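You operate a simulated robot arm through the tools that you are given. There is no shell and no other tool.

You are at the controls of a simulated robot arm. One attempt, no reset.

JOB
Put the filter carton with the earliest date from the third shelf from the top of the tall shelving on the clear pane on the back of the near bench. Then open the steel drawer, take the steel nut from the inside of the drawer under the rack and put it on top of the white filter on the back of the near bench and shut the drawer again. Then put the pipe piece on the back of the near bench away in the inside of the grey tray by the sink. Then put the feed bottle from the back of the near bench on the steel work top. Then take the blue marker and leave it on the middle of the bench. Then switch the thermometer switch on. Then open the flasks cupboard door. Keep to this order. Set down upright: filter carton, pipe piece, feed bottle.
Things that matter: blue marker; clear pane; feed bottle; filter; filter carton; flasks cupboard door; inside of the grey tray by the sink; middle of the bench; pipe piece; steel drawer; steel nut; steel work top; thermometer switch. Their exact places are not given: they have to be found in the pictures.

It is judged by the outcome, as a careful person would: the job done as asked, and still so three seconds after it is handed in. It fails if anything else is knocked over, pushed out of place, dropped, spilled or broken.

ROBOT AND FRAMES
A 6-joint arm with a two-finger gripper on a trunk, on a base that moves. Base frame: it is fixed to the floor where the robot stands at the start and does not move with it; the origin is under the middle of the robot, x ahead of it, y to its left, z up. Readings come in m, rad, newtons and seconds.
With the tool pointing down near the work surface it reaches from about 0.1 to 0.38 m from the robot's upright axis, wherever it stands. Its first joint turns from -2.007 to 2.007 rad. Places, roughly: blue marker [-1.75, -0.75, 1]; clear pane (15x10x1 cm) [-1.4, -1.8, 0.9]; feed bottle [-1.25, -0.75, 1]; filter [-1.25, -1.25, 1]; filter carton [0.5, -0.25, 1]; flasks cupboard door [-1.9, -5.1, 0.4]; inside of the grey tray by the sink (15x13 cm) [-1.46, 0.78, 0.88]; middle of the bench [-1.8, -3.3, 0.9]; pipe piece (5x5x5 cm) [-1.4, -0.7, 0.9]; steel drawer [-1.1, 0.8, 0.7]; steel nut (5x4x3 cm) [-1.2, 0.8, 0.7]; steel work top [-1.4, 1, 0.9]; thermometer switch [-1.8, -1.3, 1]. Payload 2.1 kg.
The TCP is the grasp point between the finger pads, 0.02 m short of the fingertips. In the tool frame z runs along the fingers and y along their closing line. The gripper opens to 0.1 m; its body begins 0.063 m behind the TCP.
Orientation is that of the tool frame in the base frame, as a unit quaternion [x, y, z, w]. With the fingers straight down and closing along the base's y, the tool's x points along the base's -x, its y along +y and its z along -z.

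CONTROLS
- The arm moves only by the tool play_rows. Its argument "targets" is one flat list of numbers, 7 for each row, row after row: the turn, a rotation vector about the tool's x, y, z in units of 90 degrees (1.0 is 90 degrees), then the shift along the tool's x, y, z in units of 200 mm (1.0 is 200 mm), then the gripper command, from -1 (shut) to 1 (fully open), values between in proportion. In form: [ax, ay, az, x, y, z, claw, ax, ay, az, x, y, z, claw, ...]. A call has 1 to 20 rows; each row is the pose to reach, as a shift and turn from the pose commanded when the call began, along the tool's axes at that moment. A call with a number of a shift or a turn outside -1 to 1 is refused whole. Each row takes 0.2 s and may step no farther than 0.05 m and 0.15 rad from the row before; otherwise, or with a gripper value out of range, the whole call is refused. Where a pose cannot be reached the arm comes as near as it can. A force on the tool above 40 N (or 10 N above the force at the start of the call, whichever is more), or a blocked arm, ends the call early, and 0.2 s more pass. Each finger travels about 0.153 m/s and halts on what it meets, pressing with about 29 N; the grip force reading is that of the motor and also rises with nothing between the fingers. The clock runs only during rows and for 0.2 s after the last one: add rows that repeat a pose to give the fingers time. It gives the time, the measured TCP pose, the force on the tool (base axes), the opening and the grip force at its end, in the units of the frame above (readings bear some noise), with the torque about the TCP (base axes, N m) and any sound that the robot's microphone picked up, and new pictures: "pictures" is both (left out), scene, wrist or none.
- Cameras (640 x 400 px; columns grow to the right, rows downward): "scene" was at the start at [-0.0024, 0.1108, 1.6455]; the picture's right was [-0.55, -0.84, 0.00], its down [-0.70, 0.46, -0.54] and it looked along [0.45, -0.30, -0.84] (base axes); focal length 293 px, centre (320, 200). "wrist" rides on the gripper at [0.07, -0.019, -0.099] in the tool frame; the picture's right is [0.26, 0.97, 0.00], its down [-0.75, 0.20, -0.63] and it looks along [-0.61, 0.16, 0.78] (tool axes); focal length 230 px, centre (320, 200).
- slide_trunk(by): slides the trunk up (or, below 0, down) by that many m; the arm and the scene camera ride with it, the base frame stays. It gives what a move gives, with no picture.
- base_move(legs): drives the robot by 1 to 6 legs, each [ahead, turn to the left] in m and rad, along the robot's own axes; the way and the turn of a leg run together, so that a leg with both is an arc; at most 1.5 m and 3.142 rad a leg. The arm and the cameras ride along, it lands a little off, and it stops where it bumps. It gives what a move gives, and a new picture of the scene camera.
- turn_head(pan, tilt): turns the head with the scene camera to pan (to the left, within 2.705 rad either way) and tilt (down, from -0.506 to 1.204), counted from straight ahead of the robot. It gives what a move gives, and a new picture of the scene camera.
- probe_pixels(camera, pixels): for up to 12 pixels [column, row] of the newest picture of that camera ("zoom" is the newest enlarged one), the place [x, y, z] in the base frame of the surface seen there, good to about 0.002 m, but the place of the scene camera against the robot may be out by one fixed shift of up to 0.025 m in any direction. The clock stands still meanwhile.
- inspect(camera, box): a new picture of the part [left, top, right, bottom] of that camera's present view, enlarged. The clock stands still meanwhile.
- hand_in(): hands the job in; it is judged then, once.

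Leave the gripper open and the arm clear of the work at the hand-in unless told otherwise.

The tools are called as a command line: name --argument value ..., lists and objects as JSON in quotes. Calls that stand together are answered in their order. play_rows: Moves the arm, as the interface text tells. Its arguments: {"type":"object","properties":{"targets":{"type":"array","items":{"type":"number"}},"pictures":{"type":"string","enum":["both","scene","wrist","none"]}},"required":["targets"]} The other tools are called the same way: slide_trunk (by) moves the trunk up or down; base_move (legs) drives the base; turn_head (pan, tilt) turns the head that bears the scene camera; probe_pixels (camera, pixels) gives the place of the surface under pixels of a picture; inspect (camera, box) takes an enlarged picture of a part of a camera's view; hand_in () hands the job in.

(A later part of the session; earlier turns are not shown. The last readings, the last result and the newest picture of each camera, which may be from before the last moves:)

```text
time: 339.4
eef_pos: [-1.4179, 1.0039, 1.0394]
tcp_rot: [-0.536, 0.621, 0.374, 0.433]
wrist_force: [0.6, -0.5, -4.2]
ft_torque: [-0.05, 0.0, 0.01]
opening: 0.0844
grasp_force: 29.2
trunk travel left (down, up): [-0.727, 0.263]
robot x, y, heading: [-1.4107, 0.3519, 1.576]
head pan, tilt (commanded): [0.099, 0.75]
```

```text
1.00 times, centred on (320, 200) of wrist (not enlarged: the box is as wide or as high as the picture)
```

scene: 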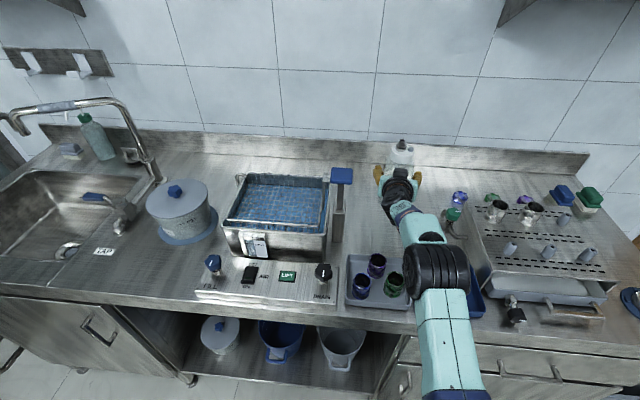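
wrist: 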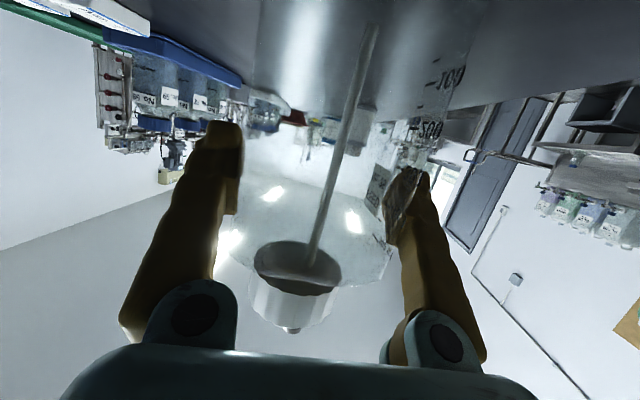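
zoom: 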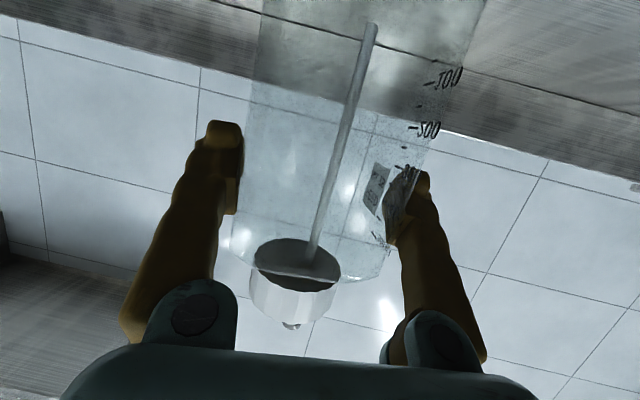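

Everything clear. Lower another 6 cm with the trunk.

slide_trunk --by -0.06

inspect --camera "scene" --box '[330, 100, 490, 230]'

```text
time: 340.4
eef_pos: [-1.4172, 1.0023, 0.9797]
tcp_rot: [-0.536, 0.621, 0.374, 0.432]
wrist_force: [-0.2, -0.1, -4.4]
ft_torque: [-0.06, -0.01, -0.01]
opening: 0.0845
grasp_force: 29.1
trunk travel left (down, up): [-0.667, 0.323]
robot x, y, heading: [-1.4155, 0.351, 1.571]
head pan, tilt (commanded): [0.099, 0.75]
```

```text
3.08 times, centred on (410, 165) of scene
```

zoom: 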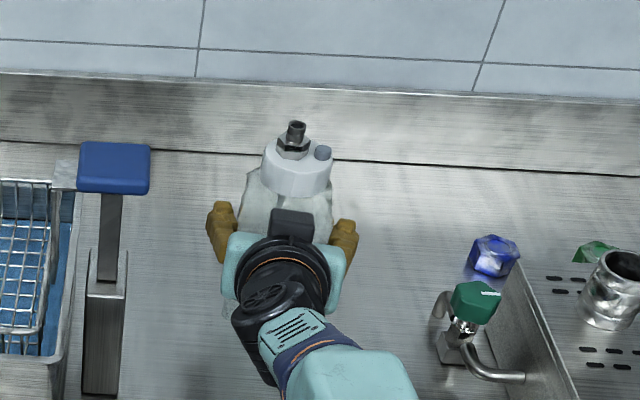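

13 mm left. I lower 10 mm in 2 mm rows, then feel in 1 mm steps.

play_rows --targets '[0, 0, 0, 0.0094, 0, 0.0034, -1, 0, 0, 0, 0.0188, 0, 0.0068, -1, 0, 0, 0, 0.0282, 0, 0.0103, -1, 0, 0, 0, 0.0376, 0, 0.0137, -1, 0, 0, 0, 0.047, 0, 0.0171, -1]' --pictures "none"

play_rows --targets '[0, 0, 0, 0.0047, 0, 0.0017, -1, 0, 0, 0, 0.0094, 0, 0.0034, -1]' --pictures "none"

```text
time: 341.6
eef_pos: [-1.4176, 1.0039, 0.9689]
tcp_rot: [-0.536, 0.622, 0.373, 0.433]
wrist_force: [0.2, -0.4, -4.8]
ft_torque: [-0.08, 0.0, -0.02]
opening: 0.0846
grasp_force: 29.3
trunk travel left (down, up): [-0.667, 0.323]
robot x, y, heading: [-1.4136, 0.3484, 1.575]
head pan, tilt (commanded): [0.099, 0.75]
```

```text
time: 342.2
eef_pos: [-1.4174, 1.0026, 0.9667]
tcp_rot: [-0.536, 0.62, 0.375, 0.433]
wrist_force: [1.2, 2.1, 1.3]
ft_torque: [0.27, -0.22, 0.04]
opening: 0.0843
grasp_force: 28.6
trunk travel left (down, up): [-0.667, 0.323]
robot x, y, heading: [-1.4113, 0.3489, 1.575]
head pan, tilt (commanded): [0.099, 0.75]
```

Contact with the steel top (force +1.3 N). I open slowly.

play_rows --targets '[0, 0, 0, 0.002, 0, 0.0007, -1, 0, 0, 0, 0.002, 0, 0.0007, 0.72, 0, 0, 0, 0.002, 0, 0.0007, 0.8, 0, 0, 0, 0.002, 0, 0.0007, 0.9, 0, 0, 0, 0.002, 0, 0.0007, 1, 0, 0, 0, 0.002, 0, 0.0007, 1]' --pictures "both"

```text
time: 343.6
eef_pos: [-1.4196, 1.0017, 0.9683]
tcp_rot: [-0.536, 0.621, 0.373, 0.432]
wrist_force: [-0.4, 0.2, 0.3]
ft_torque: [0.0, 0.01, 0.0]
opening: 0.1
grasp_force: 0.1
trunk travel left (down, up): [-0.667, 0.323]
robot x, y, heading: [-1.4104, 0.3498, 1.572]
head pan, tilt (commanded): [0.099, 0.75]
```

scene: 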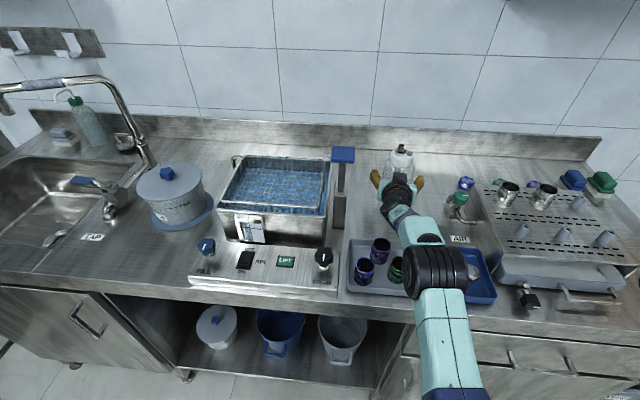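
wrist: 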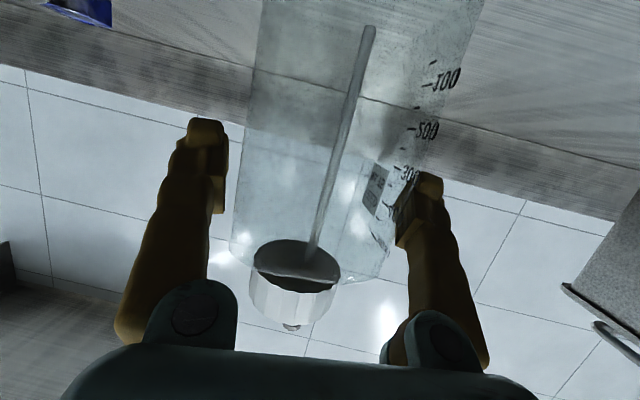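

The bottle stands free. I draw the hand straight back along its own axis 8.5 cm.

play_rows --targets '[0, 0, 0, 0.026, 0, -0.07, 1, 0, 0, 0, 0.052, 0, -0.14, 1, 0, 0, 0, 0.078, 0, -0.21, 1, 0, 0, 0, 0.104, 0, -0.28, 1, 0, 0, 0, 0.126, 0, -0.34, 1, 0, 0, 0, 0.147, 0, -0.4, 1]' --pictures "both"

```text
time: 345.0
eef_pos: [-1.4314, 0.9161, 0.9682]
tcp_rot: [-0.536, 0.62, 0.375, 0.432]
wrist_force: [-1.1, -0.3, -0.9]
ft_torque: [-0.02, 0.01, -0.03]
opening: 0.1001
grasp_force: 0.0
trunk travel left (down, up): [-0.667, 0.323]
robot x, y, heading: [-1.4122, 0.351, 1.573]
head pan, tilt (commanded): [0.099, 0.75]
```

scene: 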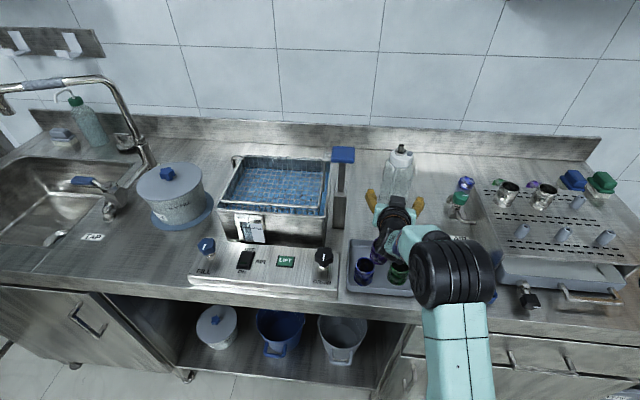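
wrist: 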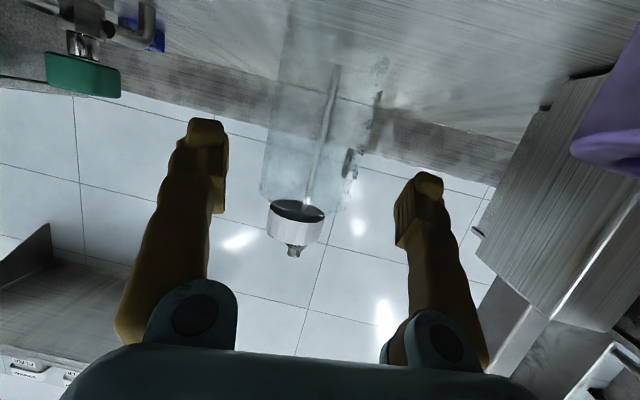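

The wrist camera is close to the purple pipe; I stop drawing back and go straight up with the trunk.

slide_trunk --by 0.2

inspect --camera "scene" --box '[320, 120, 500, 290]'

```text
time: 347.2
eef_pos: [-1.4321, 0.9177, 1.1681]
tcp_rot: [-0.537, 0.621, 0.374, 0.432]
wrist_force: [0.0, -0.3, 0.4]
ft_torque: [-0.02, -0.01, 0.0]
opening: 0.0999
grasp_force: 0.0
trunk travel left (down, up): [-0.867, 0.123]
robot x, y, heading: [-1.4128, 0.3449, 1.571]
head pan, tilt (commanded): [0.099, 0.75]
```

```text
2.35 times, centred on (410, 205) of scene
```

zoom: 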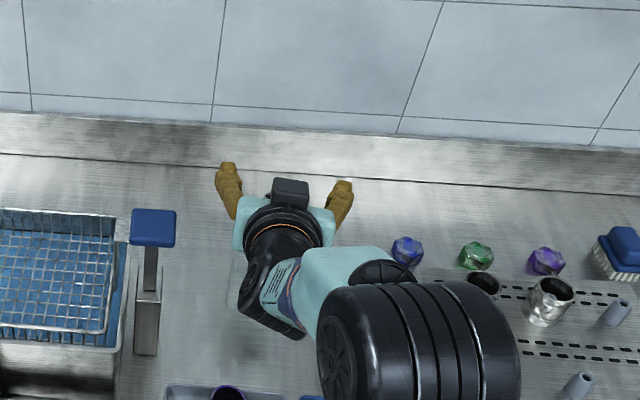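

Now I back the base off 0.35 m and look at the counter.

base_move --legs '[[-0.4, 0]]'

inspect --camera "scene" --box '[280, 100, 440, 230]'

```text
time: 349.7
eef_pos: [-1.4328, 0.5166, 1.1664]
tcp_rot: [-0.538, 0.62, 0.374, 0.432]
wrist_force: [-0.3, -0.1, 0.0]
ft_torque: [-0.01, 0.02, 0.03]
opening: 0.0999
grasp_force: 0.1
trunk travel left (down, up): [-0.867, 0.123]
robot x, y, heading: [-1.4089, -0.051, 1.578]
head pan, tilt (commanded): [0.099, 0.75]
```

scene: 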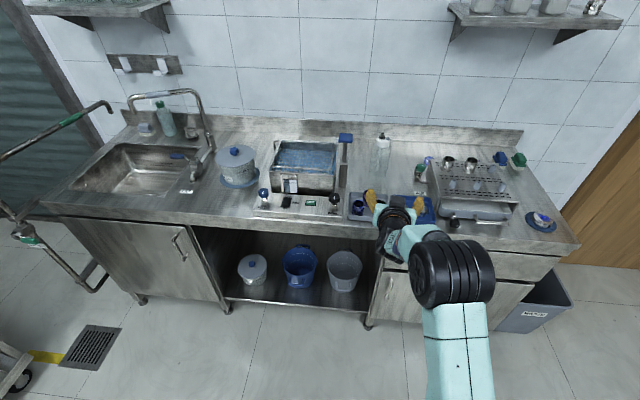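

```text
3.08 times, centred on (360, 165) of scene
```

zoom: 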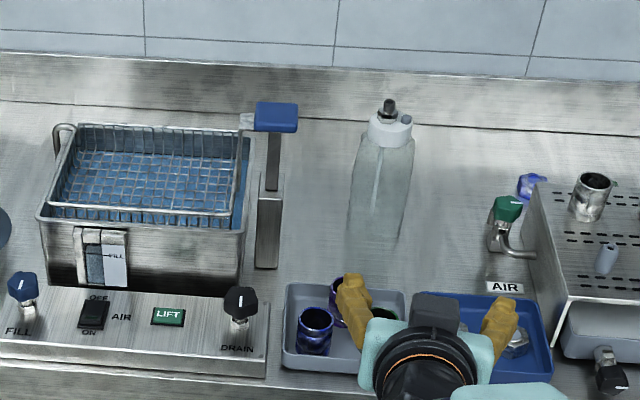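

The feed bottle stands upright on the steel top. I check the tray and floor obstacles to the left before moving around the bench.

probe_pixels --camera "scene" --pixels '[[20, 375], [10, 350], [90, 345], [60, 230], [100, 290], [5, 385]]'

turn_head --pan 1.6 --tilt 0.5

turn_head --pan 2.5 --tilt 0.5

```text
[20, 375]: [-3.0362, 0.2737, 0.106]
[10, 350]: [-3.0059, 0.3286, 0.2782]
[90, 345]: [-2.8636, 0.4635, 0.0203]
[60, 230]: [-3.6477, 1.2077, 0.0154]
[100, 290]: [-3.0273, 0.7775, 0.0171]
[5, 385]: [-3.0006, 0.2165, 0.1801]
```

```text
time: 351.3
eef_pos: [-1.4324, 0.5145, 1.1684]
tcp_rot: [-0.537, 0.62, 0.374, 0.432]
wrist_force: [-0.5, 0.3, -0.5]
ft_torque: [0.03, 0.04, 0.01]
opening: 0.1001
grasp_force: 0.1
trunk travel left (down, up): [-0.867, 0.123]
robot x, y, heading: [-1.4094, -0.0549, 1.578]
head pan, tilt (commanded): [1.6, 0.499]
```

scene: 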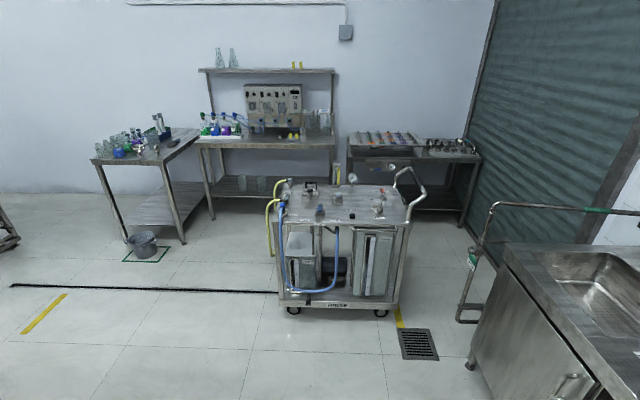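

```text
time: 352.5
eef_pos: [-1.4319, 0.5153, 1.167]
tcp_rot: [-0.538, 0.62, 0.375, 0.431]
wrist_force: [0.8, 0.4, -0.1]
ft_torque: [0.0, -0.01, 0.0]
opening: 0.0999
grasp_force: 0.1
trunk travel left (down, up): [-0.867, 0.123]
robot x, y, heading: [-1.4115, -0.052, 1.577]
head pan, tilt (commanded): [2.499, 0.499]
```

scene: 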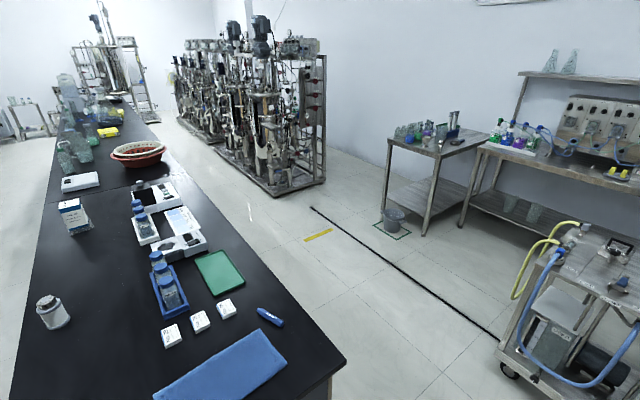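

I see the far side of the bench, with a corridor to the racks. I probe edges, the marker and rack feet.

probe_pixels --camera "scene" --pixels '[[343, 355], [250, 250], [170, 150], [270, 194], [215, 150], [180, 118], [312, 208], [270, 317], [262, 312], [279, 323], [395, 225], [498, 330]]'

inspect --camera "scene" --box '[90, 170, 310, 340]'

inspect --camera "scene" --box '[20, 70, 200, 200]'

```text
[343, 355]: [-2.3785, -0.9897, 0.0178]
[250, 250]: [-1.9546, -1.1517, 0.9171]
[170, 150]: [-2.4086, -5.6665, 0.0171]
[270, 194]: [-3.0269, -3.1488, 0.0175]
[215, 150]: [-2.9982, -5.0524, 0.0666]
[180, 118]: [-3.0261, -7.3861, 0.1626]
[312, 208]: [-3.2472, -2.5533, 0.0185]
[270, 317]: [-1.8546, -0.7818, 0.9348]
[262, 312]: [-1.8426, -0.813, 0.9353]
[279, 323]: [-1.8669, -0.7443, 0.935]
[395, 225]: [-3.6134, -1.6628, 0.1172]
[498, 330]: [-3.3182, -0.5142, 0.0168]
```

```text
2.35 times, centred on (200, 255) of scene
```

zoom: 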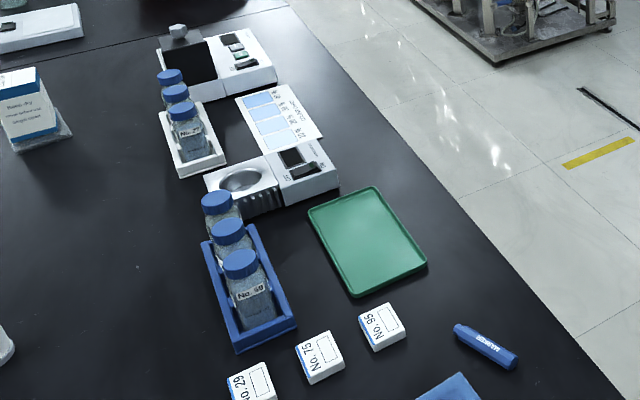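

```text
3.08 times, centred on (110, 135) of scene
```

zoom: 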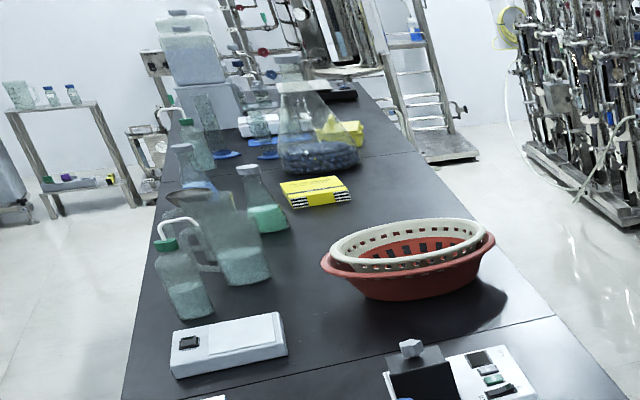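

Corridor beyond the bench is about 1 m wide; marker at about (−1.855, −0.78). I swing the tool back to pointing down, pulling it toward the robot (away from the counter).

play_rows --targets '[0, 0.0778, 0, 0.091, 0, -0.073, 1, 0, 0.1556, 0, 0.182, 0, -0.146, 1, 0, 0.2334, 0, 0.273, 0, -0.219, 1, 0, 0.3112, 0, 0.364, 0, -0.292, 1, 0, 0.389, 0, 0.455, 0, -0.365, 1, 0, 0.4668, 0, 0.545, 0, -0.438, 1, 0, 0.5446, 0, 0.636, 0, -0.511, 1, 0, 0.6224, 0, 0.727, 0, -0.584, 1, 0, 0.7002, 0, 0.818, 0, -0.657, 1, 0, 0.778, 0, 0.909, 0, -0.73, 1]' --pictures "none"

turn_head --pan 0.1 --tilt 0.75

inspect --camera "scene" --box '[290, 130, 450, 250]'

```text
time: 354.7
eef_pos: [-1.4649, 0.3061, 1.0248]
tcp_rot: [-0.651, 0.754, 0.036, 0.081]
wrist_force: [0.0, 0.9, -0.4]
ft_torque: [-0.01, -0.02, 0.0]
opening: 0.0999
grasp_force: 0.2
out of reach, approached as far as the arm can: row 8, 9, 10
trunk travel left (down, up): [-0.867, 0.123]
robot x, y, heading: [-1.4087, -0.052, 1.583]
head pan, tilt (commanded): [2.499, 0.499]
```

```text
time: 356.9
eef_pos: [-1.4654, 0.3061, 1.027]
tcp_rot: [-0.651, 0.754, 0.038, 0.081]
wrist_force: [-0.3, -0.9, -0.5]
ft_torque: [-0.02, 0.02, -0.01]
opening: 0.1
grasp_force: 0.0
trunk travel left (down, up): [-0.867, 0.123]
robot x, y, heading: [-1.4113, -0.0535, 1.578]
head pan, tilt (commanded): [0.099, 0.75]
```

scene: 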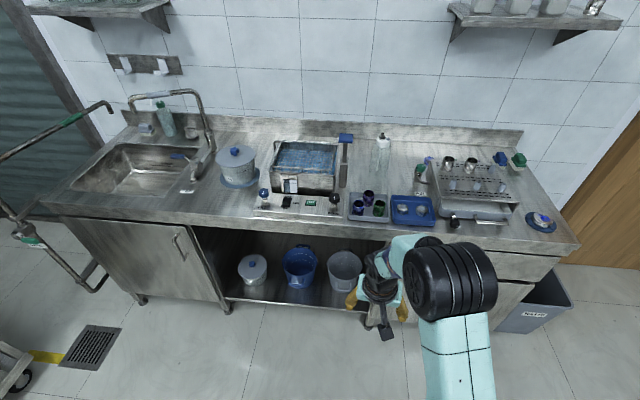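

```text
3.33 times, centred on (370, 190) of scene
```

zoom: 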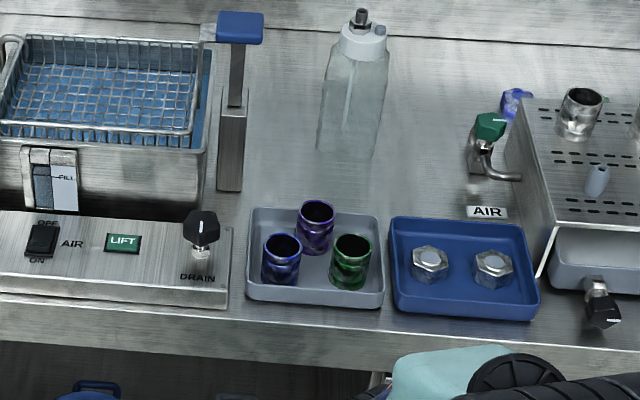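

The tray's three pipes and the bottle all stand well. The tool stopped ~10° short of vertical; I correct that.

play_rows --targets '[-0.016, 0.054, 0, 0, 0, 0, 1, -0.0326, 0.1078, 0, 0, 0, 0, 1, -0.0326, 0.1078, 0, 0, 0, 0, 1]' --pictures "none"

```text
time: 357.7
eef_pos: [-1.4643, 0.3065, 1.0265]
tcp_rot: [-0.651, 0.754, 0.037, 0.082]
wrist_force: [-0.2, 0.3, 0.5]
ft_torque: [0.01, -0.01, 0.05]
opening: 0.0999
grasp_force: 0.0
out of reach, approached as far as the arm can: row 1, 2, 3
trunk travel left (down, up): [-0.867, 0.123]
robot x, y, heading: [-1.408, -0.0548, 1.577]
head pan, tilt (commanded): [0.099, 0.75]
```

Held by a joint limit. I try removing the yaw offset and moving the tool to straight ahead at the same time.

play_rows --targets '[0, 0, -0.05, 0, -0.1, 0, 1, 0, 0, -0.097, 0, -0.2, 0, 1, 0, 0.05, -0.097, 0, -0.27, 0, 1, -0.0326, 0.1078, -0.097, 0, -0.27, 0, 1]' --pictures "none"

```text
time: 358.7
eef_pos: [-1.4132, 0.2853, 1.0139]
tcp_rot: [0.707, -0.704, -0.001, -0.067]
wrist_force: [0.3, 0.2, 0.1]
ft_torque: [0.03, -0.01, 0.0]
opening: 0.0999
grasp_force: 0.0
out of reach, approached as far as the arm can: row 3, 4
trunk travel left (down, up): [-0.867, 0.123]
robot x, y, heading: [-1.4075, -0.0525, 1.581]
head pan, tilt (commanded): [0.099, 0.75]
```

turn_head --pan -0.1 --tilt 0.95

play_rows --targets '[0, 0, 0, -0.1, 0, 0, 1, 0, 0, 0, -0.2, 0, 0, 1]' --pictures "none"

play_rows --targets '[-0.02, 0.04, 0, 0, 0, 0, 1, -0.04, 0.08, 0, 0, 0, 0, 1]' --pictures "scene"

```text
time: 359.4
eef_pos: [-1.4141, 0.2843, 1.0119]
tcp_rot: [0.707, -0.704, -0.001, -0.067]
wrist_force: [0.3, 0.2, -0.4]
ft_torque: [-0.03, 0.0, 0.04]
opening: 0.0999
grasp_force: 0.1
trunk travel left (down, up): [-0.867, 0.123]
robot x, y, heading: [-1.4104, -0.0507, 1.58]
head pan, tilt (commanded): [-0.099, 0.949]
```

scene: 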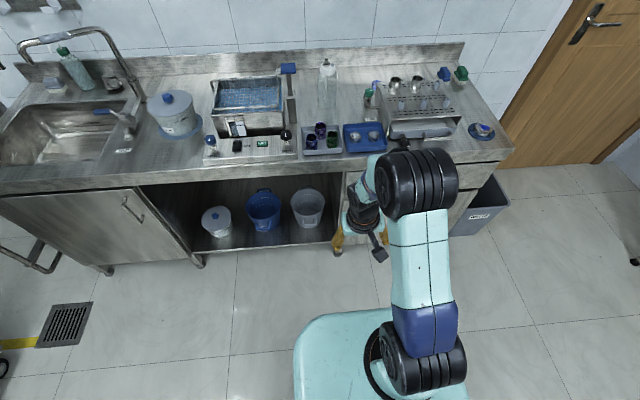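

```text
time: 360.0
eef_pos: [-1.4147, 0.3163, 1.0082]
tcp_rot: [0.706, -0.704, 0.002, -0.077]
wrist_force: [0.9, -0.1, -0.6]
ft_torque: [0.0, -0.02, 0.0]
opening: 0.1001
grasp_force: 0.0
out of reach, approached as far as the arm can: row 1, 2
trunk travel left (down, up): [-0.867, 0.123]
robot x, y, heading: [-1.4103, -0.0535, 1.577]
head pan, tilt (commanded): [-0.099, 0.949]
```

```text
time: 360.6
eef_pos: [-1.4143, 0.3153, 1.009]
tcp_rot: [0.707, -0.703, 0.002, -0.077]
wrist_force: [-0.2, 0.5, 0.0]
ft_torque: [-0.01, 0.01, 0.01]
opening: 0.1001
grasp_force: 0.1
out of reach, approached as far as the arm can: row 1, 2
trunk travel left (down, up): [-0.867, 0.123]
robot x, y, heading: [-1.411, -0.0545, 1.578]
head pan, tilt (commanded): [-0.099, 0.949]
```

scene: 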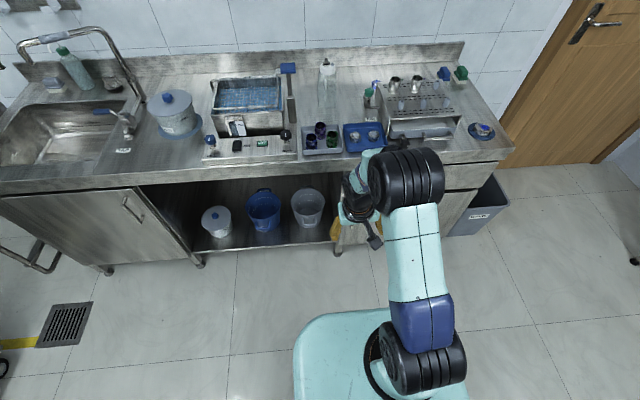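

The wrist seems near a singular alignment. I raise the tool 10 cm within the arm (forearm flatter) and then correct the tilt.

play_rows --targets '[0, 0, 0, 0, 0, -0.1, 1, 0, 0, 0, 0, 0, -0.2, 1, 0, 0, 0, 0, 0, -0.3, 1, 0, 0, 0, 0, 0, -0.4, 1, 0, 0, 0, 0, 0, -0.5, 1]' --pictures "none"

play_rows --targets '[-0.02, 0.03, 0, 0, 0, 0, 1, -0.03, 0.06, 0, 0, 0, 0, 1, -0.03, 0.06, 0, 0, 0, 0, 1]' --pictures "none"

```text
time: 361.8
eef_pos: [-1.4291, 0.2927, 1.0874]
tcp_rot: [0.704, -0.703, 0.008, -0.101]
wrist_force: [0.4, 0.3, 0.3]
ft_torque: [0.01, 0.0, 0.0]
opening: 0.0999
grasp_force: 0.0
out of reach, approached as far as the arm can: row 2, 3, 4, 5
trunk travel left (down, up): [-0.867, 0.123]
robot x, y, heading: [-1.4105, -0.0527, 1.586]
head pan, tilt (commanded): [-0.099, 0.949]
```

```text
time: 362.6
eef_pos: [-1.4281, 0.294, 1.0862]
tcp_rot: [0.705, -0.702, 0.009, -0.101]
wrist_force: [-0.7, -0.3, 0.1]
ft_torque: [-0.01, 0.01, 0.03]
opening: 0.0999
grasp_force: 0.0
out of reach, approached as far as the arm can: row 1, 2, 3
trunk travel left (down, up): [-0.867, 0.123]
robot x, y, heading: [-1.4066, -0.0515, 1.582]
head pan, tilt (commanded): [-0.099, 0.949]
```

Still limited. I retrace the way I came: back up to a 45° pitch and forward.

play_rows --targets '[0, -0.07, 0, -0.1, 0, 0, 1, 0, -0.14, 0, -0.2, 0, 0, 1, 0, -0.21, 0, -0.3, 0, 0, 1, 0, -0.28, 0, -0.4, 0, 0, 1, 0, -0.35, 0, -0.5, 0, 0, 1, 0, -0.42, 0, -0.6, 0, 0, 1, 0, -0.5, 0, -0.7, 0, 0, 1]' --pictures "none"

```text
time: 364.2
eef_pos: [-1.4305, 0.4328, 1.1062]
tcp_rot: [0.654, -0.611, -0.261, -0.361]
wrist_force: [0.4, 0.6, 0.1]
ft_torque: [0.01, -0.01, 0.0]
opening: 0.1001
grasp_force: 0.0
trunk travel left (down, up): [-0.867, 0.123]
robot x, y, heading: [-1.4063, -0.0521, 1.583]
head pan, tilt (commanded): [-0.099, 0.949]
```

The tool has ~9° roll about its axis. I remove that roll here (rotation −0.063, −0.008, +0.0745).

play_rows --targets '[-0.032, -0.004, 0.037, 0, 0, 0, 1, -0.063, -0.008, 0.0745, 0, 0, 0, 1, -0.063, -0.008, 0.0745, 0, 0, 0, 1]' --pictures "none"

```text
time: 365.0
eef_pos: [-1.4313, 0.4314, 1.1053]
tcp_rot: [0.633, -0.632, -0.317, -0.316]
wrist_force: [-0.8, 0.9, 0.9]
ft_torque: [0.01, 0.01, -0.01]
opening: 0.0998
grasp_force: 0.1
trunk travel left (down, up): [-0.867, 0.123]
robot x, y, heading: [-1.409, -0.0504, 1.578]
head pan, tilt (commanded): [-0.099, 0.949]
```

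Roll is gone. Now I pitch down to vertical again from this clean pose.

play_rows --targets '[0, 0.0738, 0, 0.0765, 0, -0.03, 1, 0, 0.1475, 0, 0.153, 0, -0.06, 1, 0, 0.2213, 0, 0.2295, 0, -0.09, 1, 0, 0.295, 0, 0.306, 0, -0.12, 1, 0, 0.3688, 0, 0.3825, 0, -0.15, 1, 0, 0.4425, 0, 0.459, 0, -0.18, 1, 0, 0.5163, 0, 0.5355, 0, -0.21, 1, 0, 0.59, 0, 0.612, 0, -0.241, 1]' --pictures "none"

```text
time: 366.8
eef_pos: [-1.4292, 0.3206, 1.0356]
tcp_rot: [-0.707, 0.707, 0.0, -0.002]
wrist_force: [-0.5, 0.3, 0.2]
ft_torque: [0.01, 0.02, -0.01]
opening: 0.1001
grasp_force: 0.1
out of reach, approached as far as the arm can: row 3, 4
trunk travel left (down, up): [-0.867, 0.123]
robot x, y, heading: [-1.4082, -0.0515, 1.582]
head pan, tilt (commanded): [-0.099, 0.949]
```

Clean tool-down pose. I turn the tool 71° about its axis, so that when facing +x the fingers will close across the marker.

play_rows --targets '[0, 0, 0.088, 0, 0, 0, 1, 0, 0, 0.176, 0, 0, 0, 1, 0, 0, 0.264, 0, 0, 0, 1, 0, 0, 0.352, 0, 0, 0, 1, 0, 0, 0.44, 0, 0, 0, 1, 0, 0, 0.528, 0, 0, 0, 1, 0, 0, 0.616, 0, 0, 0, 1, 0, 0, 0.704, 0, 0, 0, 1, 0, 0, 0.789, 0, 0, 0, 1]' --pictures "none"

```text
time: 368.8
eef_pos: [-1.431, 0.3203, 1.0373]
tcp_rot: [-0.164, 0.986, 0.0, 0.0]
wrist_force: [0.4, -0.3, -0.2]
ft_torque: [0.02, 0.01, 0.03]
opening: 0.0998
grasp_force: 0.1
trunk travel left (down, up): [-0.867, 0.123]
robot x, y, heading: [-1.411, -0.0514, 1.584]
head pan, tilt (commanded): [-0.099, 0.949]
```

Now around the bench end to the far side: face −x, 0.97 m, face −y, 0.73 m, then face +x.

base_move --legs '[[0, 1.558], [0.97, 0], [0, 1.571], [0.73, 0], [0, 1.571]]'

turn_head --pan 0.0 --tilt 0.8

```text
time: 388.9
eef_pos: [-2.0089, -0.7357, 1.0359]
tcp_rot: [0.567, 0.823, 0.0, 0.001]
wrist_force: [0.7, -0.2, 0.6]
ft_torque: [-0.03, 0.0, 0.02]
opening: 0.1001
grasp_force: 0.1
trunk travel left (down, up): [-0.867, 0.123]
robot x, y, heading: [-2.381, -0.7662, 0.036]
head pan, tilt (commanded): [-0.099, 0.949]
```

scene: 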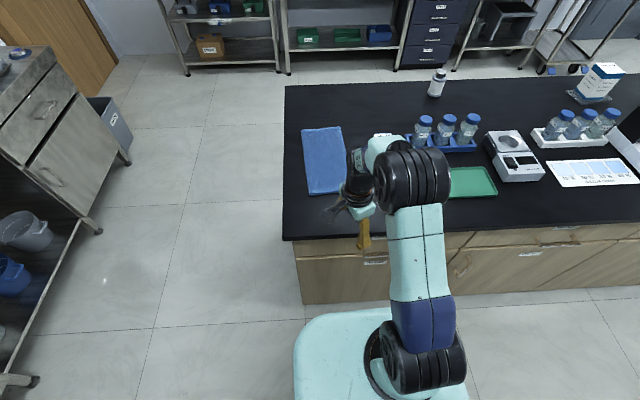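

```text
time: 389.6
eef_pos: [-2.0091, -0.7351, 1.0372]
tcp_rot: [0.568, 0.823, 0.0, 0.001]
wrist_force: [-0.1, 0.2, -0.2]
ft_torque: [-0.02, 0.0, -0.03]
opening: 0.0999
grasp_force: 0.0
trunk travel left (down, up): [-0.867, 0.123]
robot x, y, heading: [-2.3831, -0.7673, 0.038]
head pan, tilt (commanded): [0.0, 0.799]
```

scene: 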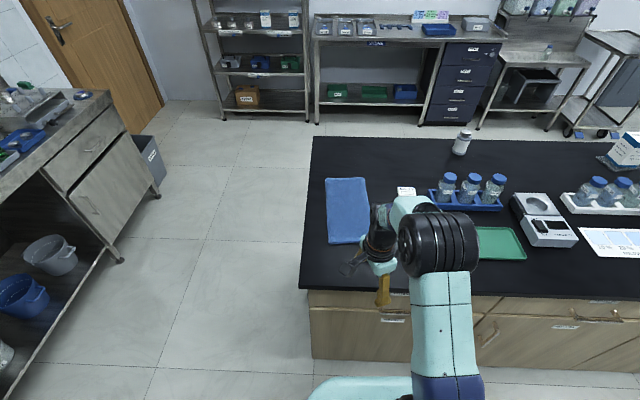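

I'm on the far side facing +x; the marker is hidden behind the hand. Wrist view:

inspect --camera "wrist" --box '[0, 0, 640, 400]'

```text
1.00 times, centred on (320, 200) of wrist (not enlarged: the box is as wide or as high as the picture)
```

zoom: 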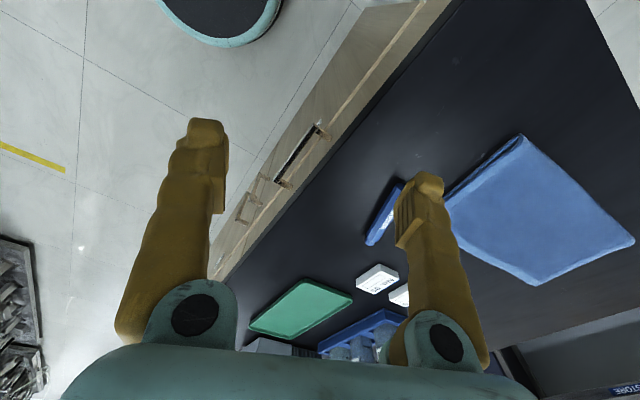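

The marker is behind the right finger at (385, 215). I drive 0.11 m forward and look again.

base_move --legs '[[0.11, -0.03]]'

inspect --camera "wrist" --box '[0, 0, 640, 400]'

```text
time: 390.8
eef_pos: [-1.9119, -0.7448, 1.0411]
tcp_rot: [0.579, 0.815, 0.004, 0.005]
wrist_force: [-0.6, -0.4, -0.3]
ft_torque: [-0.02, 0.01, 0.02]
opening: 0.1001
grasp_force: 0.0
trunk travel left (down, up): [-0.867, 0.123]
robot x, y, heading: [-2.2734, -0.7651, 0.01]
head pan, tilt (commanded): [0.0, 0.799]
```

scene: 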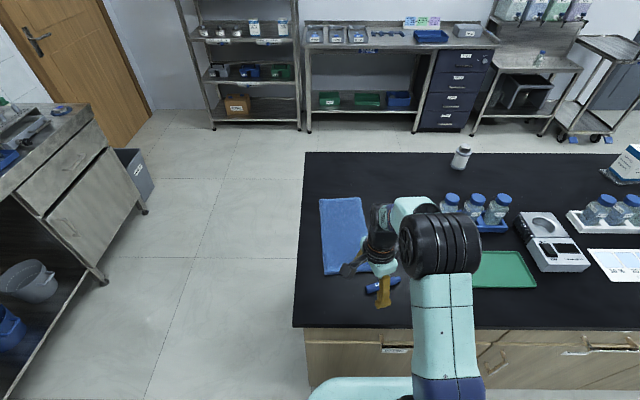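

```text
1.00 times, centred on (320, 200) of wrist (not enlarged: the box is as wide or as high as the picture)
```

zoom: 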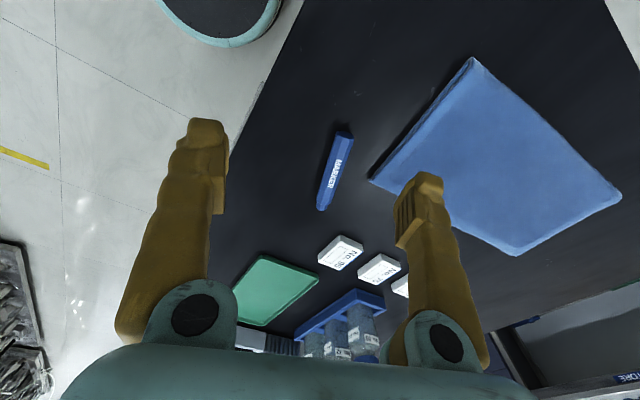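

The marker lies at (335, 170). I enlarge and probe it.

inspect --camera "wrist" --box '[285, 120, 385, 220]'

probe_pixels --camera "zoom" --pixels '[[340, 75], [315, 130], [290, 190], [265, 280], [250, 350], [240, 300], [300, 300], [285, 160], [355, 130], [320, 200], [400, 200]]'

```text
4.00 times, centred on (335, 170) of wrist
```

zoom: 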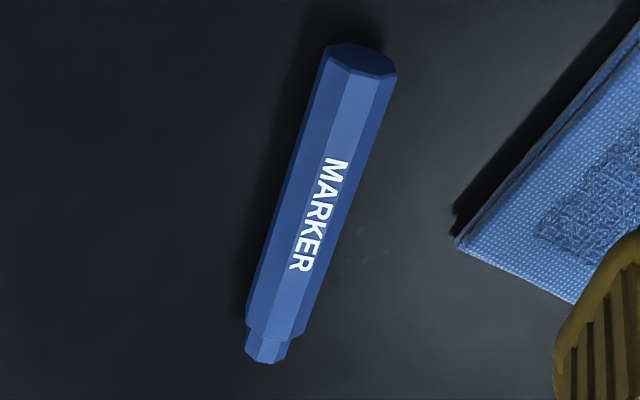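

```text
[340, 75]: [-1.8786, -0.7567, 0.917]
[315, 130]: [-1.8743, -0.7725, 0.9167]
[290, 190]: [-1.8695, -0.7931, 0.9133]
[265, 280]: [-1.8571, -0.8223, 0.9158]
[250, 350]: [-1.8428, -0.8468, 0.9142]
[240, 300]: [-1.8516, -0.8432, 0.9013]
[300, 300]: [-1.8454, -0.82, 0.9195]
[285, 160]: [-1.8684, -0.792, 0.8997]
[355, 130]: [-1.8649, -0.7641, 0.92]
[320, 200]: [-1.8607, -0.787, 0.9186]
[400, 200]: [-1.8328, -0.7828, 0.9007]
```

Marker centre (−1.859, −0.7925), axis at right angles to the fingers' closing line, top z 0.9195. I drive 0.05 m ahead and shift the tool over it, with fingers at 4.5 cm.

base_move --legs '[[0.05, 0]]'

play_rows --targets '[0, 0, 0, -0.117, -0.033, 0, -0.1, 0, 0, 0, -0.234, -0.066, 0, -0.1, 0, 0, 0, -0.234, -0.066, 0, -0.1]' --pictures "both"

```text
time: 391.7
eef_pos: [-1.8571, -0.7443, 1.0397]
tcp_rot: [0.579, 0.815, 0.004, 0.006]
wrist_force: [1.1, 0.6, 0.5]
ft_torque: [0.04, 0.15, 0.0]
opening: 0.0999
grasp_force: 0.2
trunk travel left (down, up): [-0.867, 0.123]
robot x, y, heading: [-2.2244, -0.7618, 0.008]
head pan, tilt (commanded): [0.0, 0.799]
```

scene: 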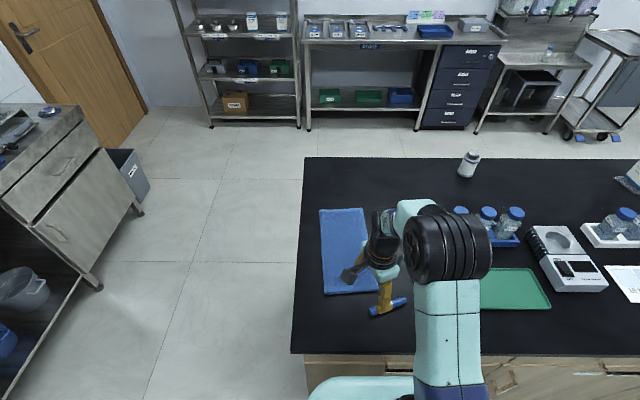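

```text
time: 392.5
eef_pos: [-1.868, -0.792, 1.0434]
tcp_rot: [0.579, 0.815, 0.007, 0.011]
wrist_force: [0.3, 0.4, 1.0]
ft_torque: [0.0, -0.08, 0.02]
opening: 0.0449
grasp_force: 0.1
trunk travel left (down, up): [-0.867, 0.123]
robot x, y, heading: [-2.2242, -0.7657, 0.01]
head pan, tilt (commanded): [0.0, 0.799]
```

scene: 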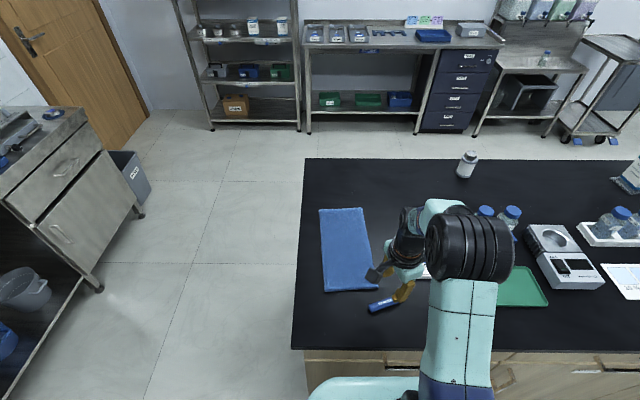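
wrist: 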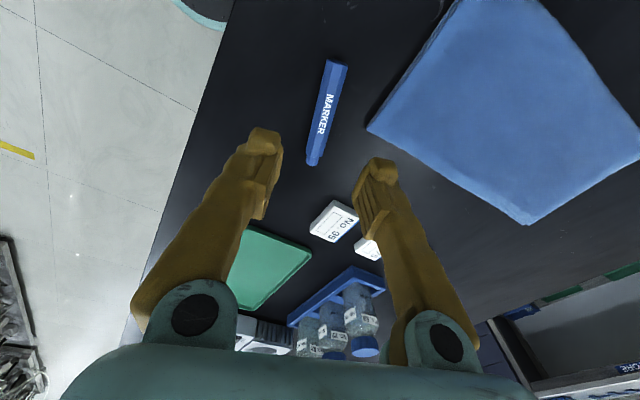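

I re-probe the marker from here for the final alignment.

inspect --camera "wrist" --box '[280, 50, 380, 170]'

probe_pixels --camera "zoom" --pixels '[[330, 100], [355, 110], [310, 180], [335, 190], [290, 270], [315, 280], [275, 350], [365, 40], [300, 300], [330, 150]]'

```text
3.33 times, centred on (330, 110) of wrist
```

zoom: 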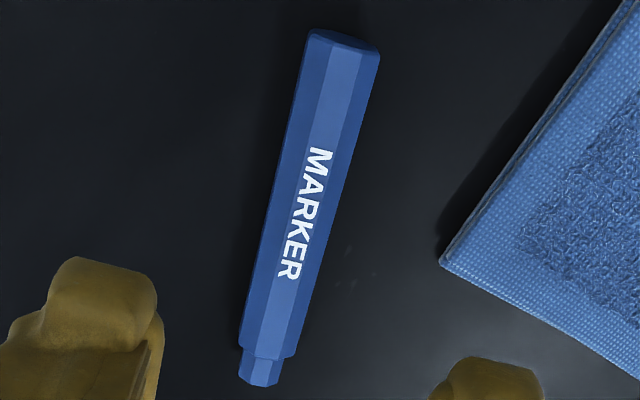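

```text
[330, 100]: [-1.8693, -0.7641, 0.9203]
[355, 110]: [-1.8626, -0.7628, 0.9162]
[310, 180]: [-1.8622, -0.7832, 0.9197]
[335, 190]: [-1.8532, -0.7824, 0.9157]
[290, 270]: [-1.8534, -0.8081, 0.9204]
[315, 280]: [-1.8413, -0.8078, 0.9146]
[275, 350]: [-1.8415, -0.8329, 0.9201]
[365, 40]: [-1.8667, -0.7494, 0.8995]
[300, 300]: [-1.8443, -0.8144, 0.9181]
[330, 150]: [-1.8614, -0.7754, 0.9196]
```

Marker centre (−1.858, −0.793). I shift 1 cm forward, correct a small tilt, and lower the trunk 0.09 m.

play_rows --targets '[0.0153, 0.0063, 0, -0.021, 0.046, 0, -0.1, 0.0153, 0.0063, 0, -0.021, 0.046, 0, -0.1]' --pictures "none"

slide_trunk --by -0.09

inspect --camera "wrist" --box '[0, 0, 640, 400]'

```text
time: 393.1
eef_pos: [-1.856, -0.7931, 1.0444]
tcp_rot: [0.579, 0.815, -0.001, -0.001]
wrist_force: [-0.8, -0.4, 0.2]
ft_torque: [-0.01, 0.02, 0.0]
opening: 0.0448
grasp_force: 0.1
trunk travel left (down, up): [-0.867, 0.123]
robot x, y, heading: [-2.2205, -0.7655, 0.007]
head pan, tilt (commanded): [0.0, 0.799]
```

```text
time: 394.4
eef_pos: [-1.855, -0.7924, 0.9536]
tcp_rot: [0.579, 0.815, -0.001, -0.002]
wrist_force: [-0.1, -0.4, 0.0]
ft_torque: [0.0, -0.03, 0.0]
opening: 0.045
grasp_force: 0.1
trunk travel left (down, up): [-0.777, 0.213]
robot x, y, heading: [-2.2229, -0.7673, 0.008]
head pan, tilt (commanded): [0.0, 0.799]
```

```text
1.00 times, centred on (320, 200) of wrist (not enlarged: the box is as wide or as high as the picture)
```

zoom: 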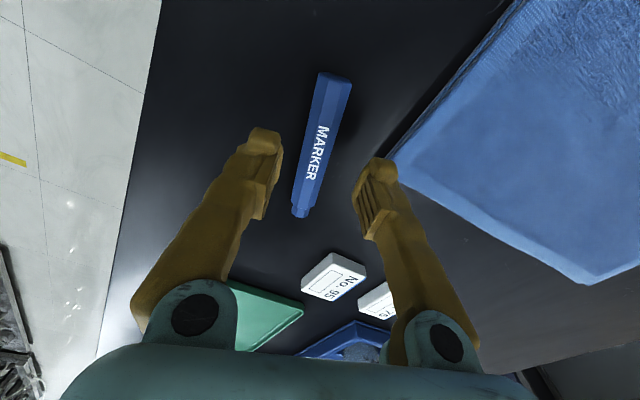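

The right finger passes near the cloth's corner. I probe that corner to be sure.

inspect --camera "wrist" --box '[270, 70, 430, 230]'

probe_pixels --camera "zoom" --pixels '[[430, 170], [450, 190], [440, 150], [400, 230], [415, 215], [180, 160], [190, 200], [215, 150], [175, 260], [470, 210]]'

```text
2.50 times, centred on (350, 150) of wrist
```

zoom: 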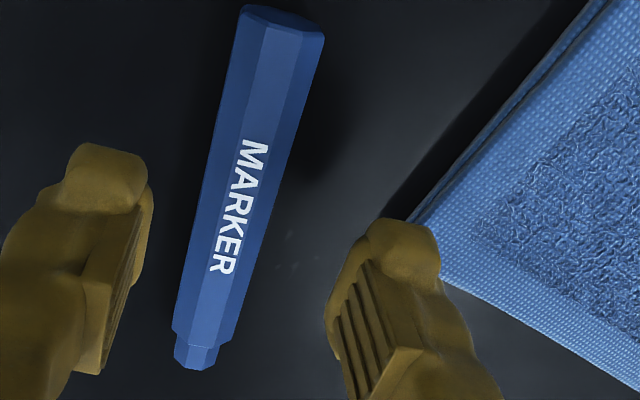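

```text
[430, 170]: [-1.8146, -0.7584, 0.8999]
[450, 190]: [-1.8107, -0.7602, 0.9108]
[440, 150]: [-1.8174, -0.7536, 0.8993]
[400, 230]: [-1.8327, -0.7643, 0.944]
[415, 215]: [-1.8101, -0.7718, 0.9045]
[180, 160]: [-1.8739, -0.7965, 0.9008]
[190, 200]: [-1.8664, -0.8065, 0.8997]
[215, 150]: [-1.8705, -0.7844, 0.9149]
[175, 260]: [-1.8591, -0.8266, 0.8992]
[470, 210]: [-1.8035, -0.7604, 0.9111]
```

1 cm clearance to the cloth. I narrow the fingers to 3.6 cm, centre (−3 mm), and go down 2.9 cm.

play_rows --targets '[0, 0, 0, 0, -0.015, 0, -0.28, 0, 0, 0, 0, -0.015, 0.05, -0.28, 0, 0, 0, 0, -0.015, 0.1, -0.28, 0, 0, 0, 0, -0.015, 0.147, -0.28]' --pictures "wrist"

```text
time: 395.4
eef_pos: [-1.8578, -0.7951, 0.9252]
tcp_rot: [0.579, 0.815, 0.0, -0.001]
wrist_force: [-0.4, -0.2, 0.0]
ft_torque: [-0.01, 0.01, -0.02]
opening: 0.0358
grasp_force: 0.1
trunk travel left (down, up): [-0.777, 0.213]
robot x, y, heading: [-2.2258, -0.7636, 0.004]
head pan, tilt (commanded): [0.0, 0.799]
```

wrist: 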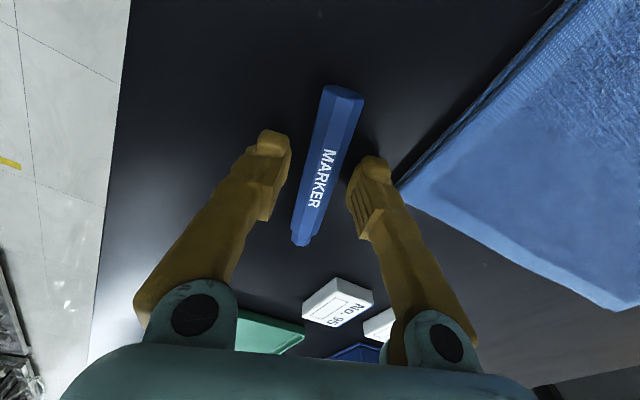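

Fingers straddle the marker. Closing.

play_rows --targets '[0, 0, 0, 0, 0, 0.005, -1, 0, 0, 0, 0, 0, 0.005, -1, 0, 0, 0, 0, 0, 0.005, -1, 0, 0, 0, 0, 0, 0.005, -1]' --pictures "wrist"

slide_trunk --by 0.2

inspect --camera "wrist" --box '[0, 0, 640, 400]'

```text
time: 396.4
eef_pos: [-1.8589, -0.7935, 0.9241]
tcp_rot: [0.58, 0.815, 0.0, -0.001]
wrist_force: [1.4, -0.7, 8.8]
ft_torque: [0.02, -0.02, 0.04]
opening: 0.0175
grasp_force: 29.1
trunk travel left (down, up): [-0.777, 0.213]
robot x, y, heading: [-2.2242, -0.7627, 0.014]
head pan, tilt (commanded): [0.0, 0.799]
```

wrist: 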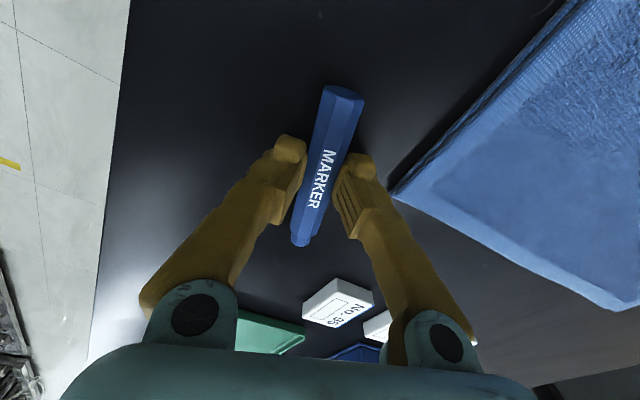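

```text
time: 398.6
eef_pos: [-1.8583, -0.7943, 1.1231]
tcp_rot: [0.579, 0.815, 0.0, -0.001]
wrist_force: [0.1, -0.1, -0.2]
ft_torque: [0.0, 0.01, 0.02]
opening: 0.0176
grasp_force: 29.5
trunk travel left (down, up): [-0.977, 0.013]
robot x, y, heading: [-2.2235, -0.766, 0.012]
head pan, tilt (commanded): [0.0, 0.799]
```

```text
1.00 times, centred on (320, 200) of wrist (not enlarged: the box is as wide or as high as the picture)
```

zoom: 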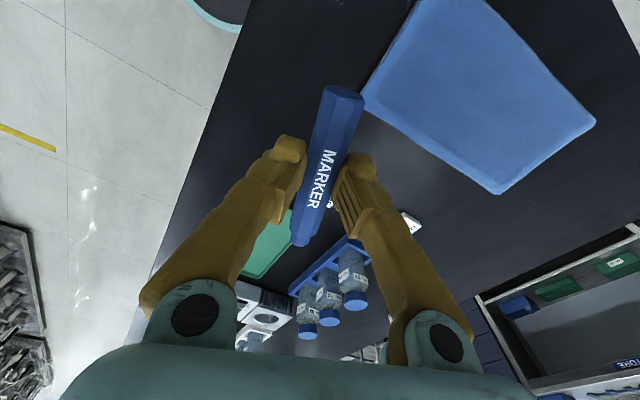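

Marker lifted. I back off 0.2 m, turn to −y and drive along the far side 1.5 m, then look at the bench's middle.

base_move --legs '[[-0.2, 0], [0, -1.58], [1.5, 0]]'

turn_head --pan 0.6 --tilt 0.5

```text
time: 411.1
eef_pos: [-2.4506, -2.6422, 1.1235]
tcp_rot: [0.986, 0.168, 0.001, -0.001]
wrist_force: [0.0, 0.7, -0.4]
ft_torque: [-0.04, 0.01, 0.06]
opening: 0.0176
grasp_force: 29.2
trunk travel left (down, up): [-0.977, 0.013]
robot x, y, heading: [-2.4265, -2.278, -1.555]
head pan, tilt (commanded): [0.0, 0.799]
```

scene: 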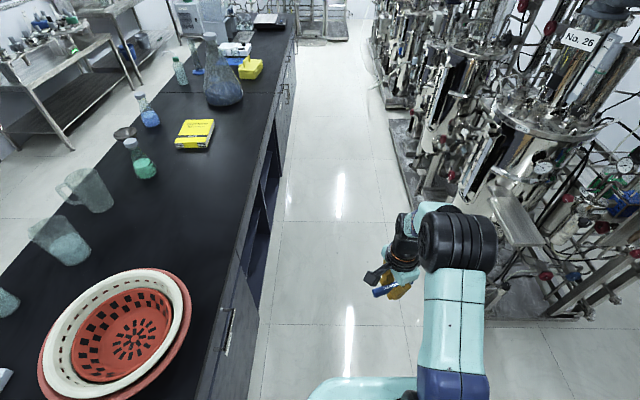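

```text
time: 412.1
eef_pos: [-2.4504, -2.644, 1.1243]
tcp_rot: [0.986, 0.168, 0.0, 0.0]
wrist_force: [-0.4, 1.5, 0.2]
ft_torque: [0.0, 0.01, 0.05]
opening: 0.0174
grasp_force: 29.2
trunk travel left (down, up): [-0.977, 0.013]
robot x, y, heading: [-2.4251, -2.2782, -1.559]
head pan, tilt (commanded): [0.6, 0.499]
```

scene: 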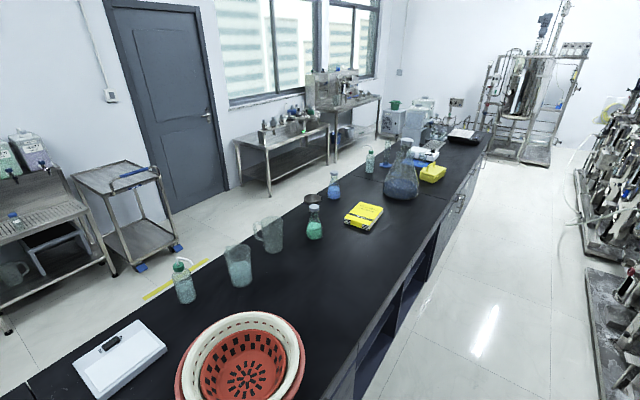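

I probe the free area between the basket and the yellow book.

probe_pixels --camera "scene" --pixels '[[340, 270], [330, 300], [360, 240], [400, 260], [362, 215], [300, 330], [420, 225], [240, 285], [312, 235], [300, 360], [345, 250], [440, 165]]'

inspect --camera "scene" --box '[200, 140, 480, 320]'

```text
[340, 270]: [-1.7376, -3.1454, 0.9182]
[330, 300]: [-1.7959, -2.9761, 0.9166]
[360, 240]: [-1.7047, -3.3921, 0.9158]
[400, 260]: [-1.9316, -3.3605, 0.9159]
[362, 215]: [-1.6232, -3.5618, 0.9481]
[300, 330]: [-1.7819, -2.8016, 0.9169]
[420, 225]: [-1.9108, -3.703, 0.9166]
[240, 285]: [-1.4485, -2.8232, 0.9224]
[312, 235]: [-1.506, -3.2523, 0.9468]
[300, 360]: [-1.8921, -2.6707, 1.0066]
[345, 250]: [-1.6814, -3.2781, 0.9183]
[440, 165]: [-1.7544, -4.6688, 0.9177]
```

```text
2.22 times, centred on (340, 230) of scene
```

zoom: 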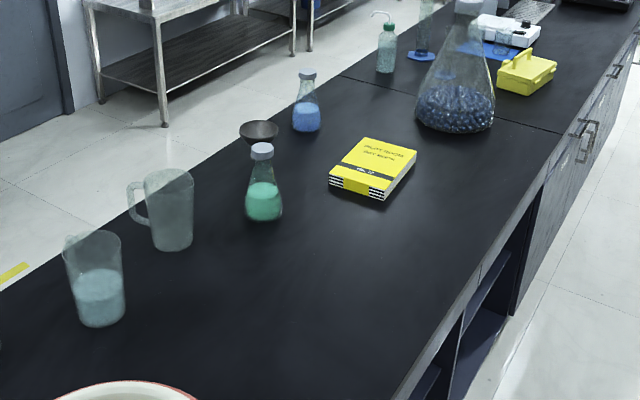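

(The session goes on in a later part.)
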